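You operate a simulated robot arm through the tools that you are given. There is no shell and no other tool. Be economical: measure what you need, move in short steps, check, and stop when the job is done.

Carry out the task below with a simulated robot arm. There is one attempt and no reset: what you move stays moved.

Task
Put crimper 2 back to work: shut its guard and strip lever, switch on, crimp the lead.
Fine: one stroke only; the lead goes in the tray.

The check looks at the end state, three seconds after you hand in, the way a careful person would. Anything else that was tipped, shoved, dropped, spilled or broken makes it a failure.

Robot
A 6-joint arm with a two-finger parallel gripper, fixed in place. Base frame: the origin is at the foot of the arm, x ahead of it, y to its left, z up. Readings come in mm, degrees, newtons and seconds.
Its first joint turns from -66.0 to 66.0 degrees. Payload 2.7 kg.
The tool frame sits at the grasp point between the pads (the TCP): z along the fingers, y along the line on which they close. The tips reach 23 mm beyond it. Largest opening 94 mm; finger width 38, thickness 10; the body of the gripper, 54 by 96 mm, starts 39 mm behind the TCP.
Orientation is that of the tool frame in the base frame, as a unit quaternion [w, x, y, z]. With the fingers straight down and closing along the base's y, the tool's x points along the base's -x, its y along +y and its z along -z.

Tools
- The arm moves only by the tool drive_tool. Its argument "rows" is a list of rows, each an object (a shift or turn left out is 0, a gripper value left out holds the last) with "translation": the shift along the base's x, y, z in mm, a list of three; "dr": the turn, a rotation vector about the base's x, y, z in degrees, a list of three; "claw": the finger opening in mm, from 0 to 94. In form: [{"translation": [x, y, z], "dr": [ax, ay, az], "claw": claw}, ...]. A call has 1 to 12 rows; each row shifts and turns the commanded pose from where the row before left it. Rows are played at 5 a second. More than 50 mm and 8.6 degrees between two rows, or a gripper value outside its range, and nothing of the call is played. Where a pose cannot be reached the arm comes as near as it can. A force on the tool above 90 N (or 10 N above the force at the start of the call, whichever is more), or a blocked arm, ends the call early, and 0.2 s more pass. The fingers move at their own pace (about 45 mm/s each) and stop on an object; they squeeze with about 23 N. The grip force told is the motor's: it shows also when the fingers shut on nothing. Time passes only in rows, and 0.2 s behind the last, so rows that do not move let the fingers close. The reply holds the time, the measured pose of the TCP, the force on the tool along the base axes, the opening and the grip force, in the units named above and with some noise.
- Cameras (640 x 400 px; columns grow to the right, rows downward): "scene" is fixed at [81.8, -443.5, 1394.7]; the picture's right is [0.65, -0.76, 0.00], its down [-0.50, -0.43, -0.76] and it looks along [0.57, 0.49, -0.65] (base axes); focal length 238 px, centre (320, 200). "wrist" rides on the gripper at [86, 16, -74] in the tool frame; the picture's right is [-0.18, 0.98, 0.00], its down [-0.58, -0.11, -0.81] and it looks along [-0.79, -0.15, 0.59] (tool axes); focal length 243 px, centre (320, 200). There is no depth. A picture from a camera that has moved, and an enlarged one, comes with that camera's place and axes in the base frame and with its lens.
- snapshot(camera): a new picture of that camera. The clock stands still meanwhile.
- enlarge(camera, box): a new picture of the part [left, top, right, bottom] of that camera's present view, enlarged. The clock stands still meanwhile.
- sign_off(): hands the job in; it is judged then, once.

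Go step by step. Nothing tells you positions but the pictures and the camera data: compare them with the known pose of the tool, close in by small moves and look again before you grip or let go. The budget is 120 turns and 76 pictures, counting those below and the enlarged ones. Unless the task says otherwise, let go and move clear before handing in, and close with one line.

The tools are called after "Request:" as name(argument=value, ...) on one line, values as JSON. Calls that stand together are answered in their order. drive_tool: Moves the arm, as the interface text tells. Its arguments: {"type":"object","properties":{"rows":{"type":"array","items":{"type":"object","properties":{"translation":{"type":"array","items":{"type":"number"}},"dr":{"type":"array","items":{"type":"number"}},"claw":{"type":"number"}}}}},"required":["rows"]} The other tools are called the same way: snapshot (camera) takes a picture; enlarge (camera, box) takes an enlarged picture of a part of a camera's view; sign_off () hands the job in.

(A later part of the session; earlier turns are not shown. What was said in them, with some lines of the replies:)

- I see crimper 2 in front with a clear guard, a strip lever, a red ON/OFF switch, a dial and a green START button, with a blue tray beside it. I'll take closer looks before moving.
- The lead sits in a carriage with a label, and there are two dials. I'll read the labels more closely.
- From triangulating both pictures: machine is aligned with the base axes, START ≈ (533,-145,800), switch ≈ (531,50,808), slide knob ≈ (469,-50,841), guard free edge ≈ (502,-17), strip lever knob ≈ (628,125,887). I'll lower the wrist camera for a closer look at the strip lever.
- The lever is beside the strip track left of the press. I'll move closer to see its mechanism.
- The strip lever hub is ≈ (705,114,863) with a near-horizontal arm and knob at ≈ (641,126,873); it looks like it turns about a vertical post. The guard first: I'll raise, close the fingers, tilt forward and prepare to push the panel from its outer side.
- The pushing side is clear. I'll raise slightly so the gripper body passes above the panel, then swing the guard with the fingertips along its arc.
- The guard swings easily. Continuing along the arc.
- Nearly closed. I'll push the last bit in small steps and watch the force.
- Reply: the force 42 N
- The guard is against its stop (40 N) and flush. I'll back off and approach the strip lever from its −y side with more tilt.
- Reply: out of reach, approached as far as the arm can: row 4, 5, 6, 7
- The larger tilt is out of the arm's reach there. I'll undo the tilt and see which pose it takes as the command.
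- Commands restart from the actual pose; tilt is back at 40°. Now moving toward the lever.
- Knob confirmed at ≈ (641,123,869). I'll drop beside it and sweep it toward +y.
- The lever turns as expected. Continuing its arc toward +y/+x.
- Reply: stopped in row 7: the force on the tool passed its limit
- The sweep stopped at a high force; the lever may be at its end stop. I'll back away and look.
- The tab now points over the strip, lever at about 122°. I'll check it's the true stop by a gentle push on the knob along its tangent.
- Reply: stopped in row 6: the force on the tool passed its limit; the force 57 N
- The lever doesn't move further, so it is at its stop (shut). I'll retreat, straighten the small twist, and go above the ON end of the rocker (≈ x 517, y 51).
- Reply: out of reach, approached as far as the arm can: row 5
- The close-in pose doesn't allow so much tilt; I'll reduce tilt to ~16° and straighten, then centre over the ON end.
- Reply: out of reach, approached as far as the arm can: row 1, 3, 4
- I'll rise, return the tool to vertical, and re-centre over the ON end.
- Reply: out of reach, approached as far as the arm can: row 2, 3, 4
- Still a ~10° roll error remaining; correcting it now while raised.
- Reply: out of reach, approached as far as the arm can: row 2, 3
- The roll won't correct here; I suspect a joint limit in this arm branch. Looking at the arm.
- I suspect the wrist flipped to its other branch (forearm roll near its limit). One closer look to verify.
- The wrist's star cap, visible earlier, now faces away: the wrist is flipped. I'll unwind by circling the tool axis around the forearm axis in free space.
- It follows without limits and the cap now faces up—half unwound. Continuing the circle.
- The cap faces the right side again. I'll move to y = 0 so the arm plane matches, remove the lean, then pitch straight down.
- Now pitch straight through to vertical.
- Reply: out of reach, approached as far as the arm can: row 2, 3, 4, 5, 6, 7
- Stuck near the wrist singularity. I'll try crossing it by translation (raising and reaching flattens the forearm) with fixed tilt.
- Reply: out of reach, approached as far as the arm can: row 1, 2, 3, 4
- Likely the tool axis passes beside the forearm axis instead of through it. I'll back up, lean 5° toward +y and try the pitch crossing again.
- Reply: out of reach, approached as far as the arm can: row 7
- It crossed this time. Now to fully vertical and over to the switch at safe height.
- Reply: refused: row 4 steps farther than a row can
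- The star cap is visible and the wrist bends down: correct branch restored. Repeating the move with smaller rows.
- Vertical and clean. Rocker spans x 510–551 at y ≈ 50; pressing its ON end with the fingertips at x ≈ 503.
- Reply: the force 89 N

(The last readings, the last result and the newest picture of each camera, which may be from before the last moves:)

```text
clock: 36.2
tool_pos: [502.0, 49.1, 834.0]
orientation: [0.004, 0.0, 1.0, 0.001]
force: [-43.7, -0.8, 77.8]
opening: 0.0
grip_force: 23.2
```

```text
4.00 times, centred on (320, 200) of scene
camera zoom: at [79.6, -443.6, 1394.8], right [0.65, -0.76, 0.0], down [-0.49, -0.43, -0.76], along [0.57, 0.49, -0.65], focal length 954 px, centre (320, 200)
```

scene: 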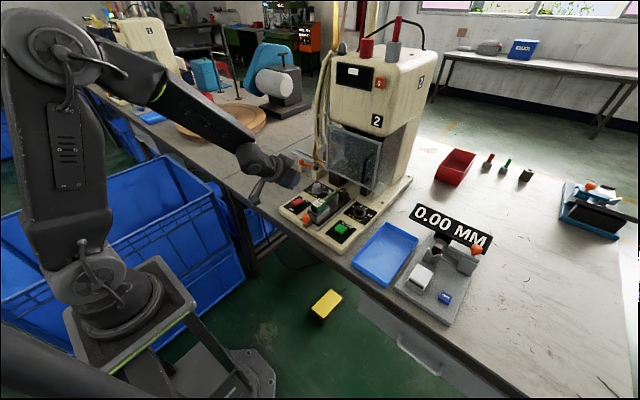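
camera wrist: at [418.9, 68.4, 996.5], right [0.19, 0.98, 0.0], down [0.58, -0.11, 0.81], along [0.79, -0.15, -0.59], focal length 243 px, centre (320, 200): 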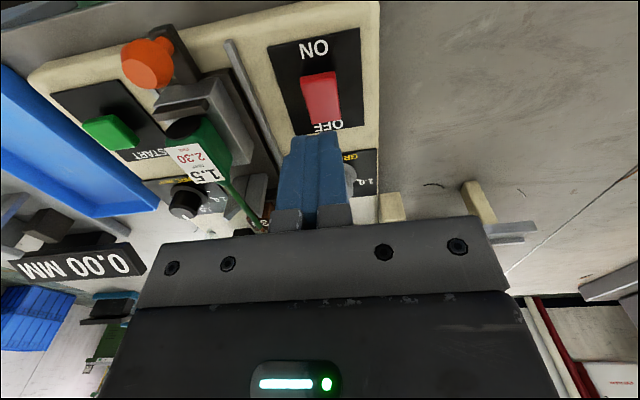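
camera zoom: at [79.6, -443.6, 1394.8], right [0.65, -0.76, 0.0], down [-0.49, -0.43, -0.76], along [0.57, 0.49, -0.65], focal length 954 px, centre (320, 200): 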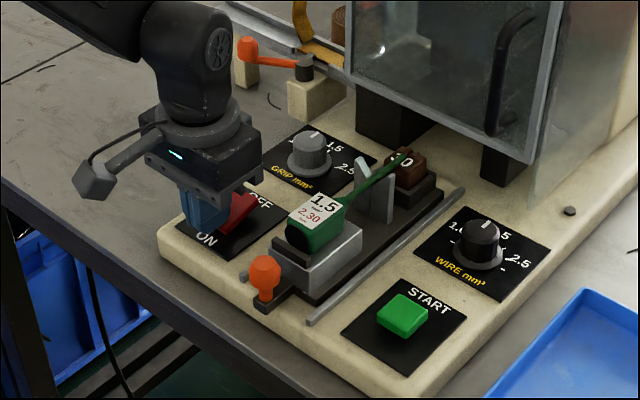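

The rocker appears to have flipped to ON. I'll lift off and check.

Request:
drive_tool(rows=[{"translation": [-2, 0, 15]}, {"translation": [-10, 0, 45]}, {"translation": [0, 0, 40]}, {}])

Request:
snapshot(camera="wrist")

Request:
enlarge(camera="scene", box=[270, 40, 430, 240])

```text
clock: 37.2
tool_pos: [489.0, 48.1, 924.8]
orientation: [0.001, 0.001, 1.0, 0.0]
force: [-0.6, 0.3, -0.1]
opening: 0.1
grip_force: 23.0
```

```text
30 pictures are left
camera wrist: at [402.2, 64.9, 999.3], right [0.19, 0.98, 0.0], down [0.58, -0.11, 0.81], along [0.79, -0.15, -0.59], focal length 243 px, centre (320, 200)
```

wrist: 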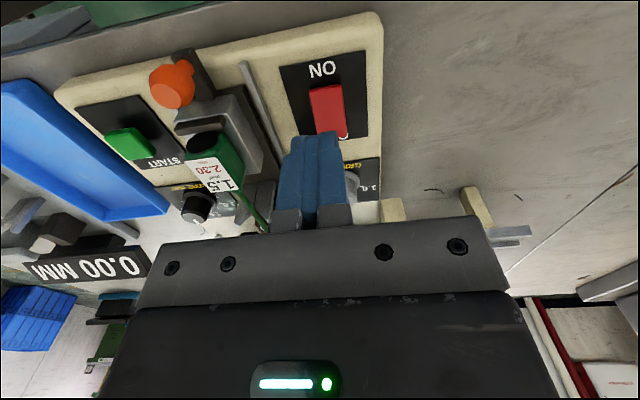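

```text
2.00 times, centred on (350, 140) of scene
camera zoom: at [81.8, -443.5, 1394.7], right [0.65, -0.76, 0.0], down [-0.5, -0.43, -0.76], along [0.57, 0.49, -0.65], focal length 477 px, centre (260, 320)
```

zoom: 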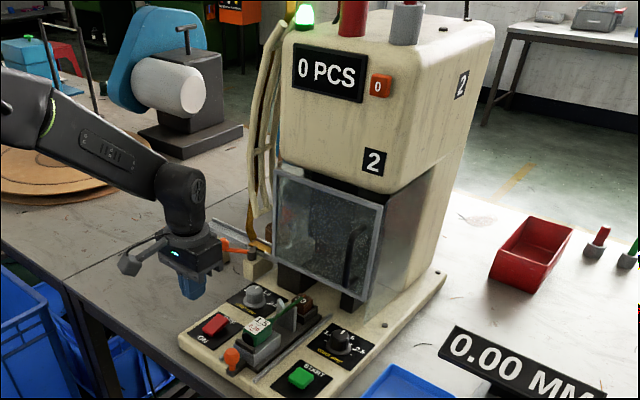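

Machine is live: display "0 PCS", green lamp lit. Next, the slide knob at ≈ (468,-49,841): I'll straddle it with open fingers.

Request:
drive_tool(rows=[{"translation": [-13, -32, 0], "claw": 56}, {"translation": [-12, -33, 0]}, {"translation": [0, -32, 0]}, {"translation": [0, 0, -30]}, {}])

Request:
snapshot(camera="wrist")

Request:
enlarge(camera="scene", box=[260, 150, 380, 250])

```text
clock: 38.4
tool_pos: [465.6, -47.0, 896.8]
orientation: [0.001, 0.001, 1.0, 0.001]
force: [-0.2, -0.1, -0.7]
opening: 56.0
grip_force: 0.0
```

```text
28 pictures are left
camera wrist: at [378.8, -32.2, 970.7], right [0.19, 0.98, 0.0], down [0.58, -0.11, 0.81], along [0.79, -0.15, -0.59], focal length 243 px, centre (320, 200)
```

wrist: 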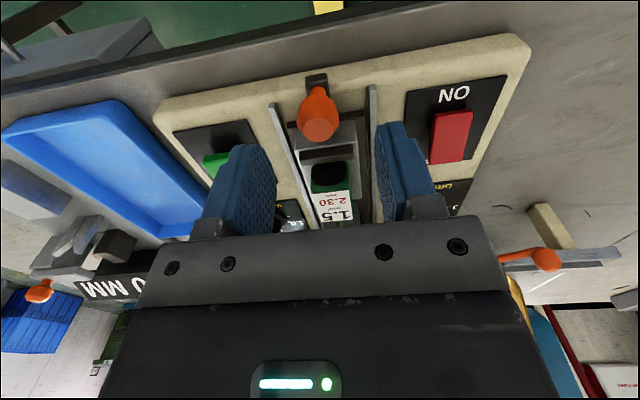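

```text
4.00 times, centred on (320, 200) of scene
camera zoom: at [81.8, -443.5, 1394.7], right [0.65, -0.76, 0.0], down [-0.5, -0.43, -0.76], along [0.57, 0.49, -0.65], focal length 954 px, centre (320, 200)
```

zoom: 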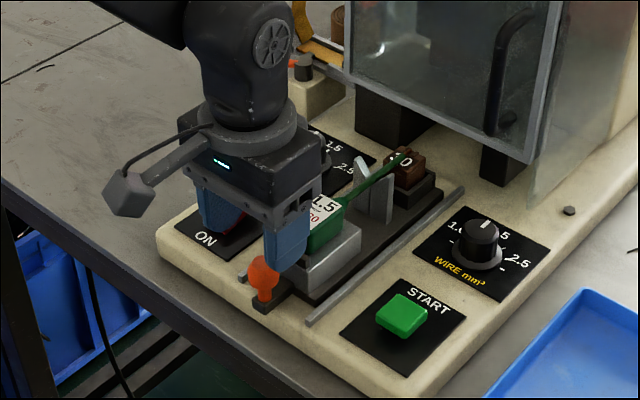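

Aligned over the knob. Descend and grip it.

Request:
drive_tool(rows=[{"translation": [-3, -2, -25]}, {"translation": [0, 0, -25]}, {"claw": 0}, {}, {}, {}])

Request:
snapshot(camera="wrist")

```text
clock: 39.8
tool_pos: [461.2, -49.6, 847.4]
orientation: [0.0, 0.002, 1.0, 0.001]
force: [0.8, -20.6, -7.1]
opening: 26.0
grip_force: 44.9
```

```text
26 pictures are left
camera wrist: at [374.7, -34.3, 920.6], right [0.19, 0.98, 0.0], down [0.58, -0.11, 0.81], along [0.79, -0.15, -0.59], focal length 243 px, centre (320, 200)
```

wrist: 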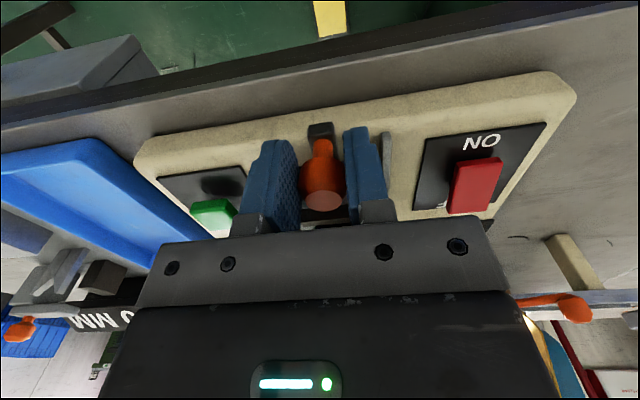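

Knob gripped (26 mm). Pushing the slide in along +x in small steps.

Request:
drive_tool(rows=[{"translation": [5, -1, 0]}, {"translation": [8, -1, 0]}, {"translation": [8, 0, 0]}, {"translation": [8, 0, 0]}, {"translation": [8, 0, 0]}, {}])

Request:
enlarge(camera="scene", box=[280, 130, 400, 250])

```text
clock: 41.2
tool_pos: [499.3, -50.3, 846.6]
orientation: [0.001, -0.001, 1.0, 0.001]
force: [-0.5, 18.2, 5.9]
opening: 25.7
grip_force: 45.3
```

```text
3.33 times, centred on (340, 190) of scene
camera zoom: at [81.8, -443.0, 1394.9], right [0.65, -0.76, 0.0], down [-0.5, -0.43, -0.76], along [0.57, 0.49, -0.65], focal length 795 px, centre (253, 233)
```

zoom: 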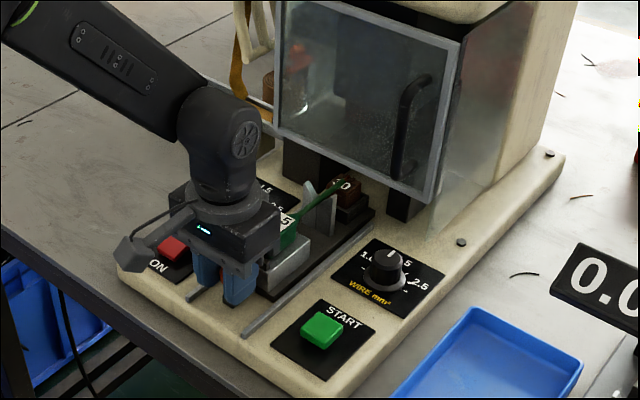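

The whole slide moves in. Continuing.

Request:
drive_tool(rows=[{"translation": [8, 1, 0]}, {"translation": [8, 0, 0]}, {"translation": [8, 0, 0]}, {"translation": [8, 0, 0]}, {"translation": [8, 0, 0]}, {"translation": [8, 0, 0]}, {}])

Request:
enlarge(camera="scene", box=[280, 130, 400, 250])

```text
clock: 42.8
tool_pos: [547.4, -49.6, 846.0]
orientation: [0.003, 0.0, 1.0, 0.002]
force: [-0.4, 19.9, 15.1]
opening: 25.7
grip_force: 45.0
```

```text
3.33 times, centred on (340, 190) of scene
camera zoom: at [81.6, -443.0, 1394.9], right [0.65, -0.76, 0.0], down [-0.5, -0.43, -0.76], along [0.57, 0.49, -0.65], focal length 795 px, centre (253, 233)
```

zoom: 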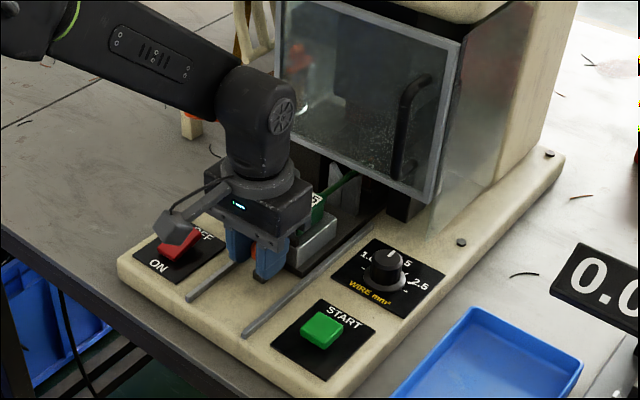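

Request:
drive_tool(rows=[{"translation": [7, 1, -1]}, {"translation": [7, 0, 0]}, {"translation": [7, 0, 0]}, {"translation": [7, 0, 0]}, {"translation": [6, 0, 0]}, {"translation": [5, 0, 0]}, {}])

Request:
enlarge(camera="scene", box=[280, 130, 400, 250])

```text
clock: 44.4
tool_pos: [580.0, -50.8, 841.9]
orientation: [-0.008, 0.001, 1.0, 0.0]
force: [-42.6, 0.1, -7.1]
opening: 25.9
grip_force: 45.0
```

```text
3.33 times, centred on (340, 190) of scene
camera zoom: at [80.9, -443.5, 1394.8], right [0.65, -0.76, 0.0], down [-0.5, -0.43, -0.76], along [0.57, 0.49, -0.65], focal length 795 px, centre (253, 233)
```

zoom: 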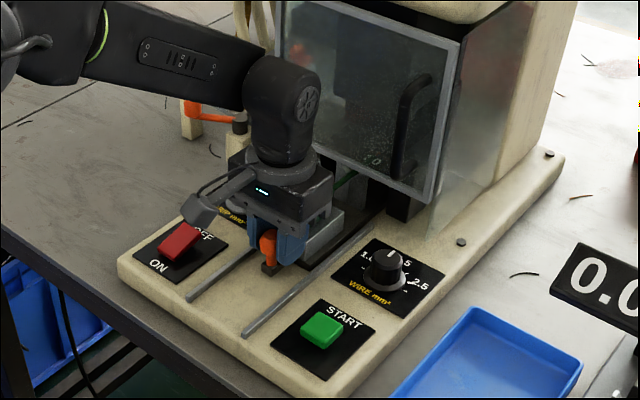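

The slide hit its stop after ~119 mm. Release, rise, and move over START.

Request:
drive_tool(rows=[{"translation": [-1, 0, 3], "claw": 50}, {}, {"translation": [0, 0, 30]}, {"translation": [-20, -20, 30], "claw": 0}, {"translation": [-20, -40, 0]}, {"translation": [-15, -40, 0]}, {}])

Request:
snapshot(camera="wrist")

Request:
enlarge(camera="scene", box=[280, 60, 420, 250])

```text
clock: 46.0
tool_pos: [530.1, -150.8, 909.4]
orientation: [0.001, 0.002, 1.0, 0.002]
force: [0.0, 0.5, -0.6]
opening: 0.0
grip_force: 22.9
```

```text
22 pictures are left
camera wrist: at [443.2, -135.7, 983.0], right [0.19, 0.98, 0.0], down [0.58, -0.11, 0.81], along [0.79, -0.15, -0.59], focal length 243 px, centre (320, 200)
```

wrist: 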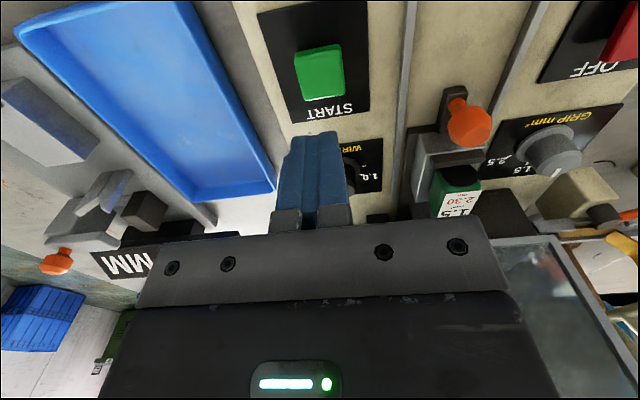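

```text
2.11 times, centred on (350, 155) of scene
camera zoom: at [81.8, -443.5, 1394.7], right [0.65, -0.76, 0.0], down [-0.5, -0.43, -0.76], along [0.57, 0.49, -0.65], focal length 502 px, centre (257, 295)
```

zoom: 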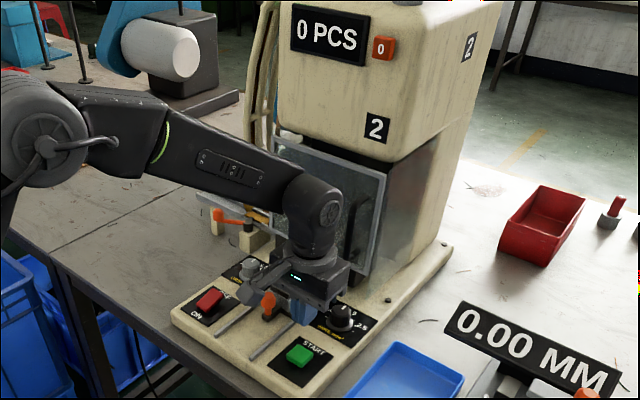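

START centred at ≈ (527,-151), top ≈ 812. One short press, then straight up.

Request:
drive_tool(rows=[{"translation": [-3, 0, -40]}, {"translation": [0, 0, -25]}, {"translation": [0, 0, -5]}, {"translation": [0, 0, -5]}, {"translation": [0, 0, -4]}, {"translation": [0, 0, 20]}, {"translation": [0, 0, 20]}])

Request:
enlarge(camera="scene", box=[280, 60, 420, 250])

```text
clock: 47.6
tool_pos: [526.5, -150.8, 868.6]
orientation: [0.001, 0.001, 1.0, 0.001]
force: [0.4, -0.8, 0.7]
opening: 0.0
grip_force: 22.2
```

```text
2.11 times, centred on (350, 155) of scene
camera zoom: at [81.8, -443.5, 1394.7], right [0.65, -0.76, 0.0], down [-0.5, -0.43, -0.76], along [0.57, 0.49, -0.65], focal length 502 px, centre (257, 295)
```

zoom: 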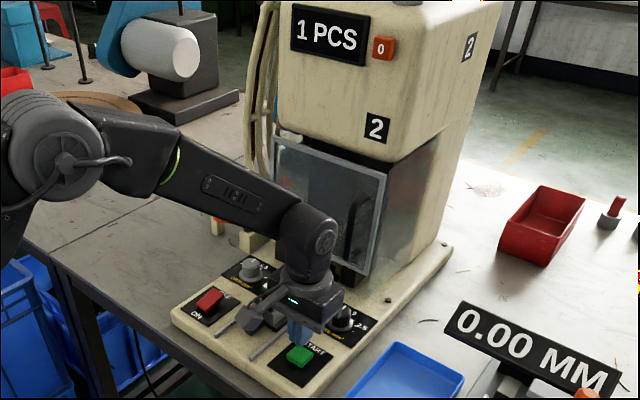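

"1 PCS": exactly one stroke. Now back to the slide knob to pull the carriage out.

Request:
drive_tool(rows=[{"translation": [0, 0, 42]}, {"translation": [15, 35, 0], "claw": 50}, {"translation": [20, 35, 0]}, {"translation": [18, 30, 0]}, {"translation": [0, 0, -35]}, {"translation": [0, 0, -30]}, {"claw": 0}, {}, {}])

Request:
snapshot(camera="wrist")

```text
clock: 49.6
tool_pos: [585.1, -49.9, 857.4]
orientation: [0.012, 0.0, 1.0, -0.001]
force: [-0.9, -3.1, 53.3]
opening: 5.9
grip_force: 22.9
```

```text
19 pictures are left
camera wrist: at [496.7, -33.6, 929.1], right [0.19, 0.98, 0.01], down [0.56, -0.11, 0.82], along [0.81, -0.15, -0.57], focal length 243 px, centre (320, 200)
```

wrist: 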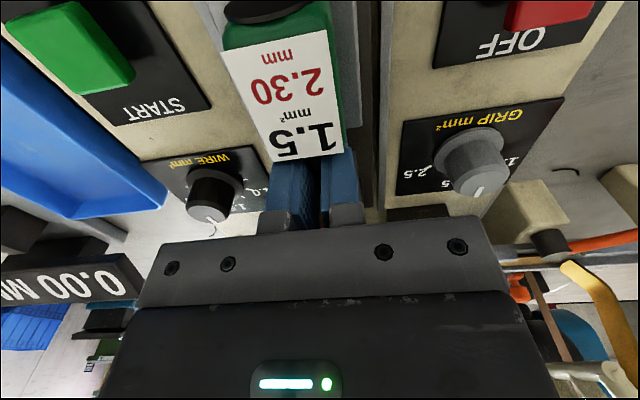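

The carriage has returned by itself, so my fingers came down over the wire area. I'll open and rise straight up gently, then inspect.

Request:
drive_tool(rows=[{"translation": [0, 0, 4]}, {"claw": 40}, {}, {"translation": [0, 0, 20]}, {"translation": [-10, 0, 40]}, {"translation": [-40, 0, 20]}, {}])

Request:
enlarge(camera="scene", box=[280, 130, 400, 250])

Request:
snapshot(camera="wrist")

```text
clock: 51.2
tool_pos: [529.8, -50.0, 928.4]
orientation: [0.001, 0.001, 1.0, 0.001]
force: [-0.3, 0.6, 0.1]
opening: 40.1
grip_force: 0.1
```

```text
3.33 times, centred on (340, 190) of scene
camera zoom: at [81.8, -443.5, 1394.7], right [0.65, -0.76, 0.0], down [-0.5, -0.43, -0.76], along [0.57, 0.49, -0.65], focal length 795 px, centre (253, 233)
```

zoom: 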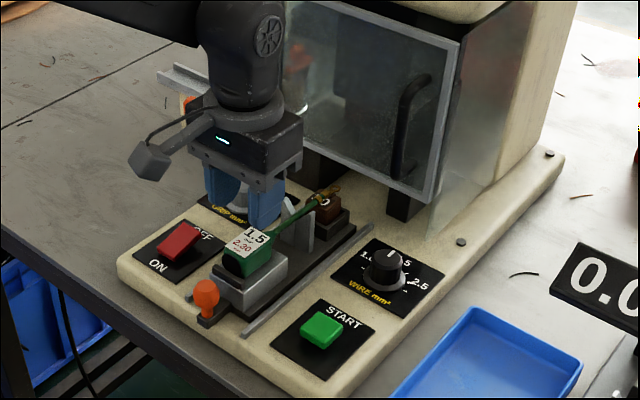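

```text
17 pictures are left
camera wrist: at [442.4, -34.2, 1003.2], right [0.19, 0.98, 0.0], down [0.58, -0.11, 0.81], along [0.79, -0.15, -0.59], focal length 243 px, centre (320, 200)
```

wrist: 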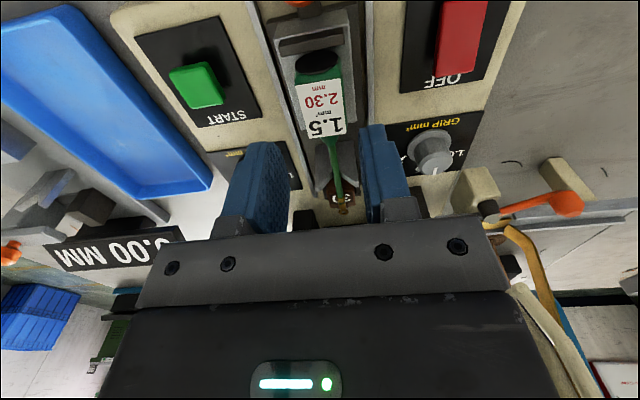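

All intact; the lead now carries a gold terminal and the slide is back out. The handle is at ≈ (533,-51,848). One close-up before gripping.

Request:
enlarge(camera="wrist", box=[250, 10, 400, 220])

Request:
enlarge(camera="scene", box=[295, 175, 345, 225])

```text
1.90 times, centred on (325, 115) of wrist
camera zoom: at [442.4, -34.2, 1003.2], right [0.19, 0.98, 0.0], down [0.58, -0.11, 0.81], along [0.79, -0.15, -0.59], focal length 462 px, centre (310, 362)
```

zoom: 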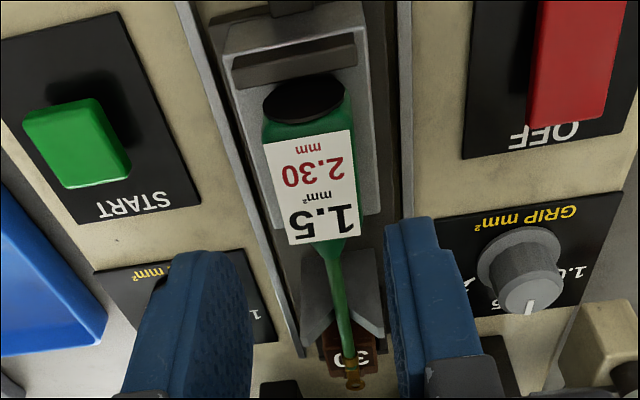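

```text
8.00 times, centred on (320, 200) of scene
camera zoom: at [81.8, -443.5, 1394.7], right [0.65, -0.76, 0.0], down [-0.5, -0.43, -0.76], along [0.57, 0.49, -0.65], focal length 1908 px, centre (320, 200)
```

zoom: 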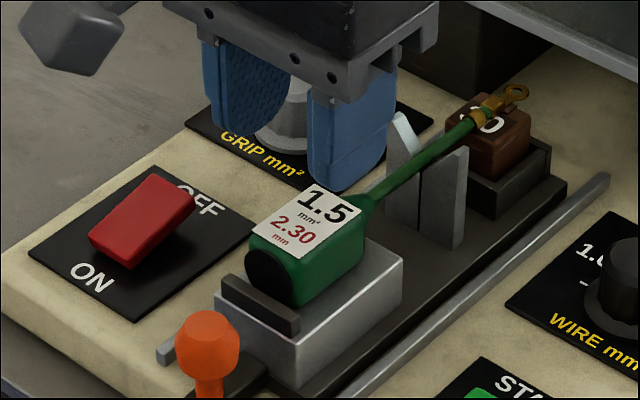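

Handle spans x ≈ 509–564 at y ≈ -49, resting on the grey block. Descending with open fingers around it and gripping.

Request:
drive_tool(rows=[{"translation": [8, 1, -25], "claw": 54}, {"translation": [0, 0, -25]}, {"translation": [0, 0, -10]}, {"translation": [0, 0, -5]}, {}, {"claw": 0}, {}, {}])

Request:
enlarge(camera="scene", box=[285, 160, 365, 230])

```text
clock: 53.0
tool_pos: [537.1, -49.2, 864.5]
orientation: [0.001, 0.001, 1.0, 0.001]
force: [0.0, -0.7, -0.1]
opening: 29.3
grip_force: 23.2
```

```text
5.71 times, centred on (325, 195) of scene
camera zoom: at [81.8, -443.5, 1394.7], right [0.65, -0.76, 0.0], down [-0.5, -0.43, -0.76], along [0.57, 0.49, -0.65], focal length 1363 px, centre (291, 229)
```

zoom: 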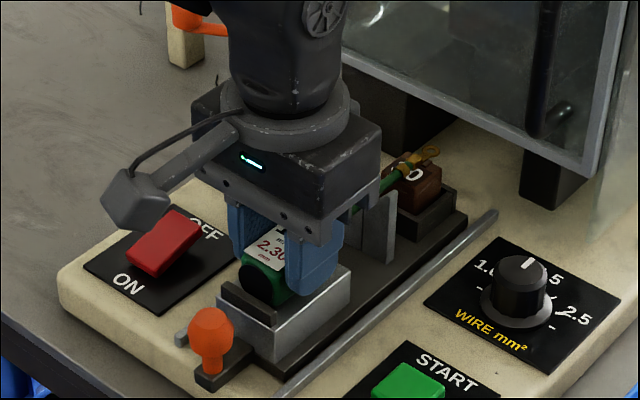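

Gripped at 29 mm. Lifting straight up.

Request:
drive_tool(rows=[{"translation": [0, 0, 8]}, {"translation": [0, 0, 15]}, {"translation": [0, 0, 25]}, {"translation": [0, 0, 35]}, {}])

Request:
enlarge(camera="scene", box=[270, 100, 430, 260])

```text
clock: 54.2
tool_pos: [537.4, -49.4, 947.1]
orientation: [0.0, 0.001, 1.0, 0.001]
force: [-0.3, 0.5, -0.9]
opening: 0.0
grip_force: 22.7
```

```text
2.50 times, centred on (350, 180) of scene
camera zoom: at [81.8, -443.5, 1394.7], right [0.65, -0.76, 0.0], down [-0.5, -0.43, -0.76], along [0.57, 0.49, -0.65], focal length 596 px, centre (245, 250)
```

zoom: 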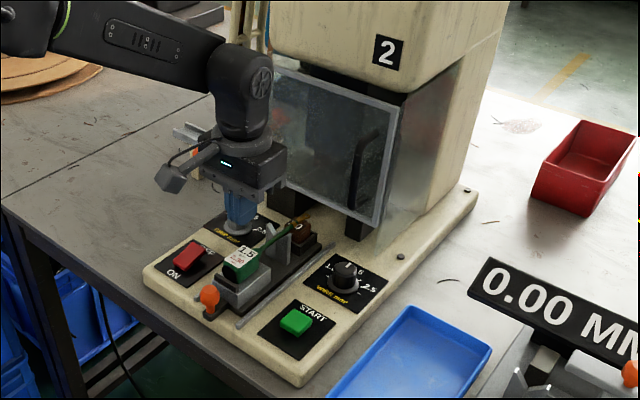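

The handle slipped out of a shallow grip and is still seated. I'll grip deeper, feeling for the block top.

Request:
drive_tool(rows=[{"claw": 54}, {"translation": [0, 0, -35]}, {"translation": [0, 0, -35]}, {"translation": [0, 0, -13]}, {"translation": [0, 0, -4]}, {"translation": [0, 0, -4]}, {"translation": [0, 0, -3]}, {"translation": [0, 0, -3]}, {}])

Request:
enlarge(camera="scene", box=[285, 160, 365, 230])

```text
clock: 56.2
tool_pos: [538.2, -48.5, 852.2]
orientation: [0.001, 0.001, 1.0, 0.001]
force: [0.4, 0.0, -0.2]
opening: 54.0
grip_force: 0.1
```

```text
5.71 times, centred on (325, 195) of scene
camera zoom: at [81.8, -443.5, 1394.7], right [0.65, -0.76, 0.0], down [-0.5, -0.43, -0.76], along [0.57, 0.49, -0.65], focal length 1363 px, centre (291, 229)
```

zoom: 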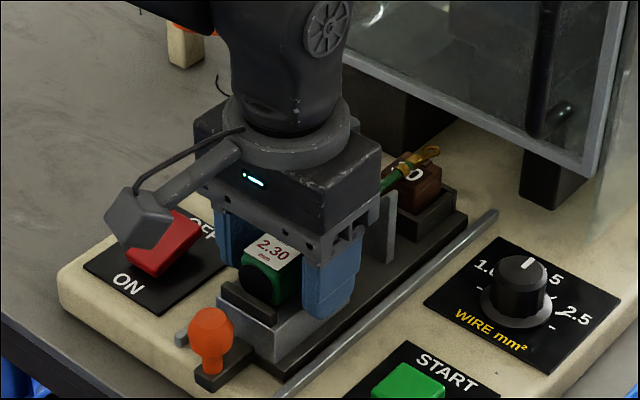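

Fingers straddle without contact. I'll raise 5 mm, close, and see whether the opening says handle (29 mm) or block.

Request:
drive_tool(rows=[{"translation": [0, 0, 5]}, {"claw": 0}, {}, {}, {}])

```text
clock: 57.4
tool_pos: [537.4, -49.6, 856.7]
orientation: [0.002, 0.002, 1.0, 0.001]
force: [1.8, -11.3, -8.0]
opening: 47.9
grip_force: 45.0
```

That is the block (48 mm). Reopen, raise a little and retry.

Request:
drive_tool(rows=[{"claw": 56}, {}, {"translation": [0, 0, 3.5]}, {"claw": 0}, {}, {}, {}])

```text
clock: 59.0
tool_pos: [538.4, -49.4, 859.8]
orientation: [0.001, 0.001, 1.0, 0.001]
force: [0.4, -2.7, 0.9]
opening: 29.4
grip_force: 22.8
```

Handle gripped deeper. Lift slowly and check.

Request:
drive_tool(rows=[{"translation": [0, 0, 3]}, {"translation": [0, 0, 3]}, {"translation": [0, 0, 3]}])

```text
clock: 59.8
tool_pos: [538.1, -48.2, 868.9]
orientation: [0.001, 0.002, 1.0, 0.001]
force: [0.2, 0.2, -1.1]
opening: 29.1
grip_force: 23.2
```

Request:
drive_tool(rows=[{"translation": [0, 0, 4]}, {"translation": [0, 0, 4]}, {"translation": [0, 0, 4]}, {}])

Request:
enlarge(camera="scene", box=[285, 150, 365, 220])

```text
clock: 60.8
tool_pos: [537.2, -48.7, 880.6]
orientation: [0.001, 0.001, 1.0, 0.0]
force: [-0.2, -0.3, -0.6]
opening: 29.6
grip_force: 23.5
```

```text
5.71 times, centred on (325, 185) of scene
camera zoom: at [81.8, -443.5, 1394.7], right [0.65, -0.76, 0.0], down [-0.5, -0.43, -0.76], along [0.57, 0.49, -0.65], focal length 1363 px, centre (291, 286)
```

zoom: 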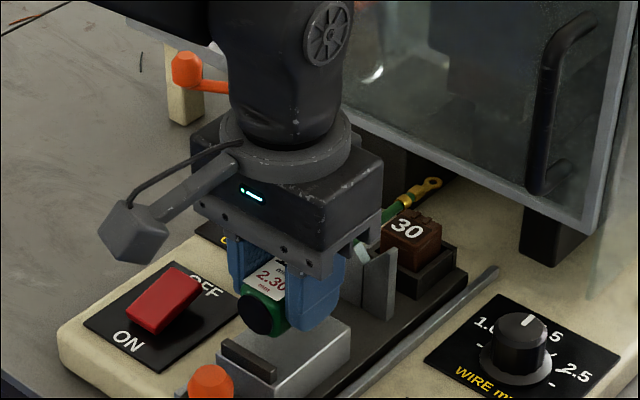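

The lead is up with the gripper. Continue to lift clear and carry toward the tray (centre ≈ (577,-300)).

Request:
drive_tool(rows=[{"translation": [0, 0, 15]}, {"translation": [-5, 0, 20]}, {"translation": [-8, -25, 10]}, {"translation": [-6, -30, 0]}, {"translation": [-4, -35, 0]}, {"translation": [-2, -35, 0]}, {"translation": [0, -35, 0]}, {"translation": [0, -35, 0]}, {"translation": [0, -30, 0]}, {"translation": [0, -20, 0]}, {}])

Request:
enlarge(camera="scene", box=[310, 130, 470, 310])

```text
clock: 63.2
tool_pos: [513.8, -295.2, 926.1]
orientation: [0.002, 0.001, 1.0, 0.001]
force: [0.2, 0.0, -0.2]
opening: 29.4
grip_force: 22.7
```

```text
2.22 times, centred on (390, 220) of scene
camera zoom: at [81.8, -443.5, 1394.7], right [0.65, -0.76, 0.0], down [-0.5, -0.43, -0.76], along [0.57, 0.49, -0.65], focal length 530 px, centre (164, 156)
```

zoom: 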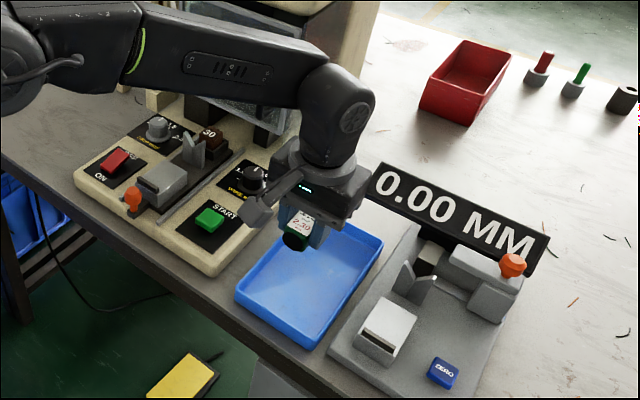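

Request:
snapshot(camera="wrist")

```text
9 pictures are left
camera wrist: at [426.6, -279.8, 999.1], right [0.19, 0.98, 0.0], down [0.58, -0.11, 0.81], along [0.79, -0.15, -0.59], focal length 243 px, centre (320, 200)
```

wrist: 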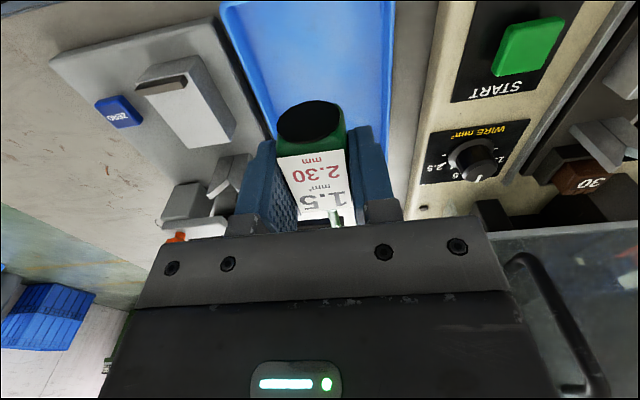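

Tray rim spans y ≈ -363…-237, near edge ≈ x 470. I'll descend at (519,-300), watching the reach.

Request:
drive_tool(rows=[{"translation": [5, -5, -30]}, {"translation": [0, 0, -35]}, {"translation": [0, 0, -30]}, {"translation": [0, 0, -20]}, {}])

Request:
enlarge(camera="scene", box=[330, 170, 450, 300])

```text
clock: 64.4
tool_pos: [517.0, -299.7, 811.1]
orientation: [0.002, 0.001, 1.0, 0.0]
force: [-0.9, 0.0, -0.2]
opening: 29.2
grip_force: 23.2
```

```text
3.08 times, centred on (390, 235) of scene
camera zoom: at [81.8, -443.5, 1394.7], right [0.65, -0.76, 0.0], down [-0.5, -0.43, -0.76], along [0.57, 0.49, -0.65], focal length 734 px, centre (105, 92)
```

zoom: 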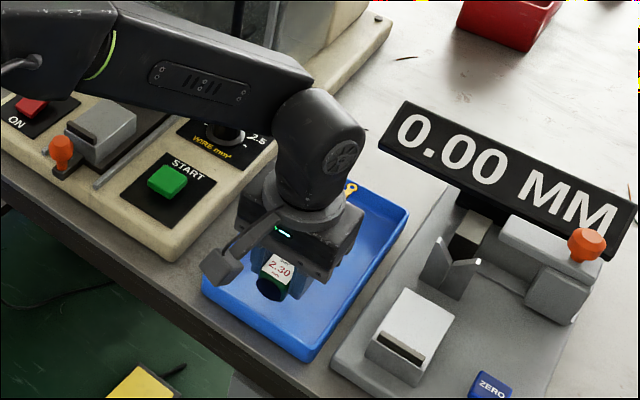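

Inside the tray outline. Lowering in small steps to touch the floor.

Request:
drive_tool(rows=[{"translation": [0, 0, -6]}, {"translation": [0, 0, -5]}, {"translation": [0, 0, -4]}, {"translation": [0, 0, -4]}, {"translation": [0, 0, -3]}, {}])

```text
clock: 65.8
tool_pos: [517.8, -300.5, 789.8]
orientation: [0.002, 0.002, 1.0, 0.0]
force: [-0.7, 0.8, 5.5]
opening: 29.5
grip_force: 22.7
```

Request:
drive_tool(rows=[{"translation": [0, 0, -1.5]}, {}])

Request:
enlarge(camera="scene", box=[345, 200, 435, 290])

```text
clock: 66.4
tool_pos: [518.6, -300.3, 789.3]
orientation: [0.003, 0.001, 1.0, 0.0]
force: [-2.1, 1.7, 16.3]
opening: 29.6
grip_force: 22.8
```

```text
4.44 times, centred on (390, 245) of scene
camera zoom: at [81.5, -443.3, 1394.8], right [0.65, -0.76, 0.0], down [-0.5, -0.43, -0.76], along [0.57, 0.49, -0.65], focal length 1060 px, centre (9, 0)
```

zoom: 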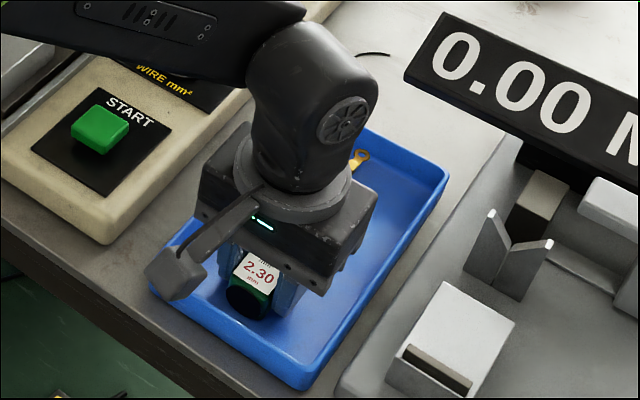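

Resting on the tray floor. Open modestly, let it settle, and rise straight up.

Request:
drive_tool(rows=[{"translation": [0, 0, 1], "claw": 48}, {}, {}, {"translation": [0, 0, 20]}, {"translation": [0, 0, 40]}, {"translation": [0, 0, 45]}, {"translation": [-40, 20, 15]}, {"translation": [-45, 20, 0]}, {}])

Request:
enlarge(camera="scene", box=[330, 180, 450, 300])

Request:
enlarge(camera="scene", box=[270, 40, 430, 240])

```text
clock: 68.4
tool_pos: [432.7, -260.7, 910.7]
orientation: [0.002, 0.001, 1.0, 0.001]
force: [0.6, -0.1, 0.0]
opening: 47.9
grip_force: 0.1
```

```text
3.33 times, centred on (390, 240) of scene
camera zoom: at [81.8, -443.5, 1394.7], right [0.65, -0.76, 0.0], down [-0.5, -0.43, -0.76], along [0.57, 0.49, -0.65], focal length 795 px, centre (87, 67)
```

zoom: 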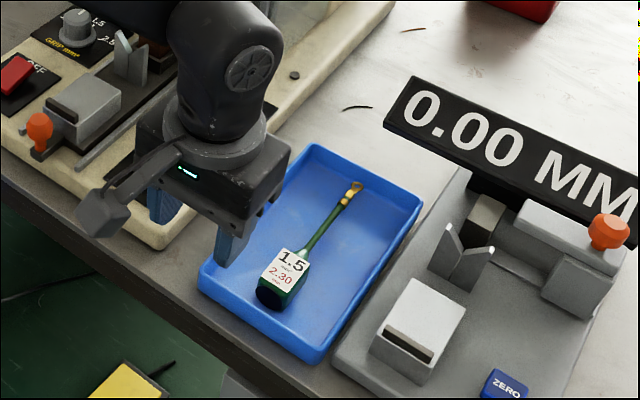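

```text
2.00 times, centred on (350, 140) of scene
camera zoom: at [81.8, -443.5, 1394.7], right [0.65, -0.76, 0.0], down [-0.5, -0.43, -0.76], along [0.57, 0.49, -0.65], focal length 477 px, centre (260, 320)
```

zoom: 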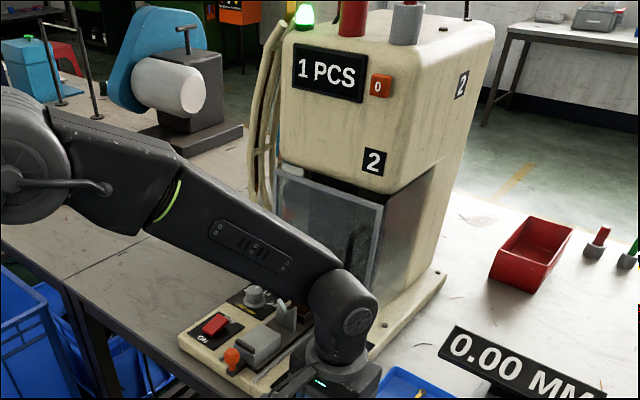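

The lead lies in the tray with its terminal, the counter shows 1 PCS, and the lamp is green with the guard and strip lever shut. I'll move clear a bit more before handing in.

Request:
drive_tool(rows=[{"translation": [-10, 20, 45]}, {"translation": [-10, 20, 45]}, {}])

Request:
snapshot(camera="scene")

```text
refused: row 1 steps farther than a row can; nothing moved
```

```text
4 pictures are left
```

scene: 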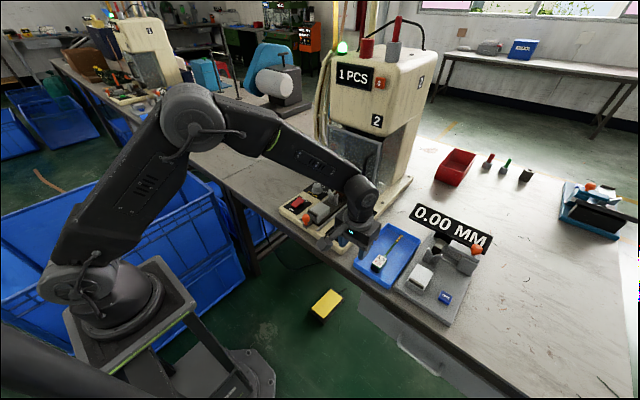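

The scene is in order; I'll repeat the rise with smaller rows to check the strip lever.

Request:
drive_tool(rows=[{"translation": [-5, 0, 45]}, {"translation": [-5, 0, 45]}, {"translation": [-5, 0, 45]}, {}])

Request:
enlarge(camera="scene", box=[270, 120, 430, 250])

```text
clock: 69.4
tool_pos: [414.5, -261.1, 1042.9]
orientation: [0.001, 0.0, 1.0, 0.001]
force: [-0.3, 0.6, -0.9]
opening: 48.0
grip_force: 0.1
```

```text
3.08 times, centred on (350, 185) of scene
camera zoom: at [81.8, -443.5, 1394.7], right [0.65, -0.76, 0.0], down [-0.5, -0.43, -0.76], along [0.57, 0.49, -0.65], focal length 734 px, centre (228, 246)
```

zoom: 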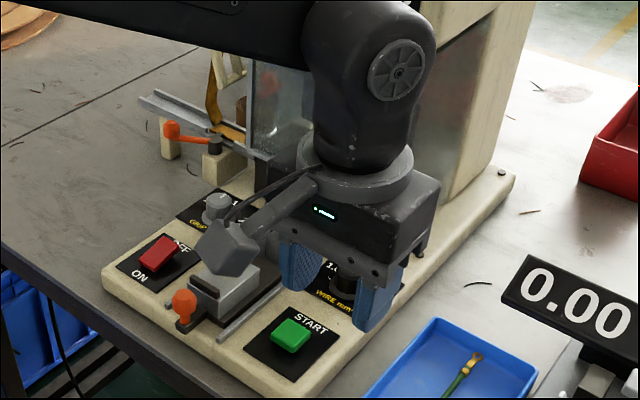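

Everything is in its final state: strip lever shut, guard shut, switch ON, one stroke counted, lead in the tray. Handing in.

Request:
sign_off()

```text
The job is handed in.
```

Crimper 2 is back at work: its guard and strip lever are shut, it is switched on, it made one stroke (counter reads 1 PCS), and the crimped lead is in the tray.
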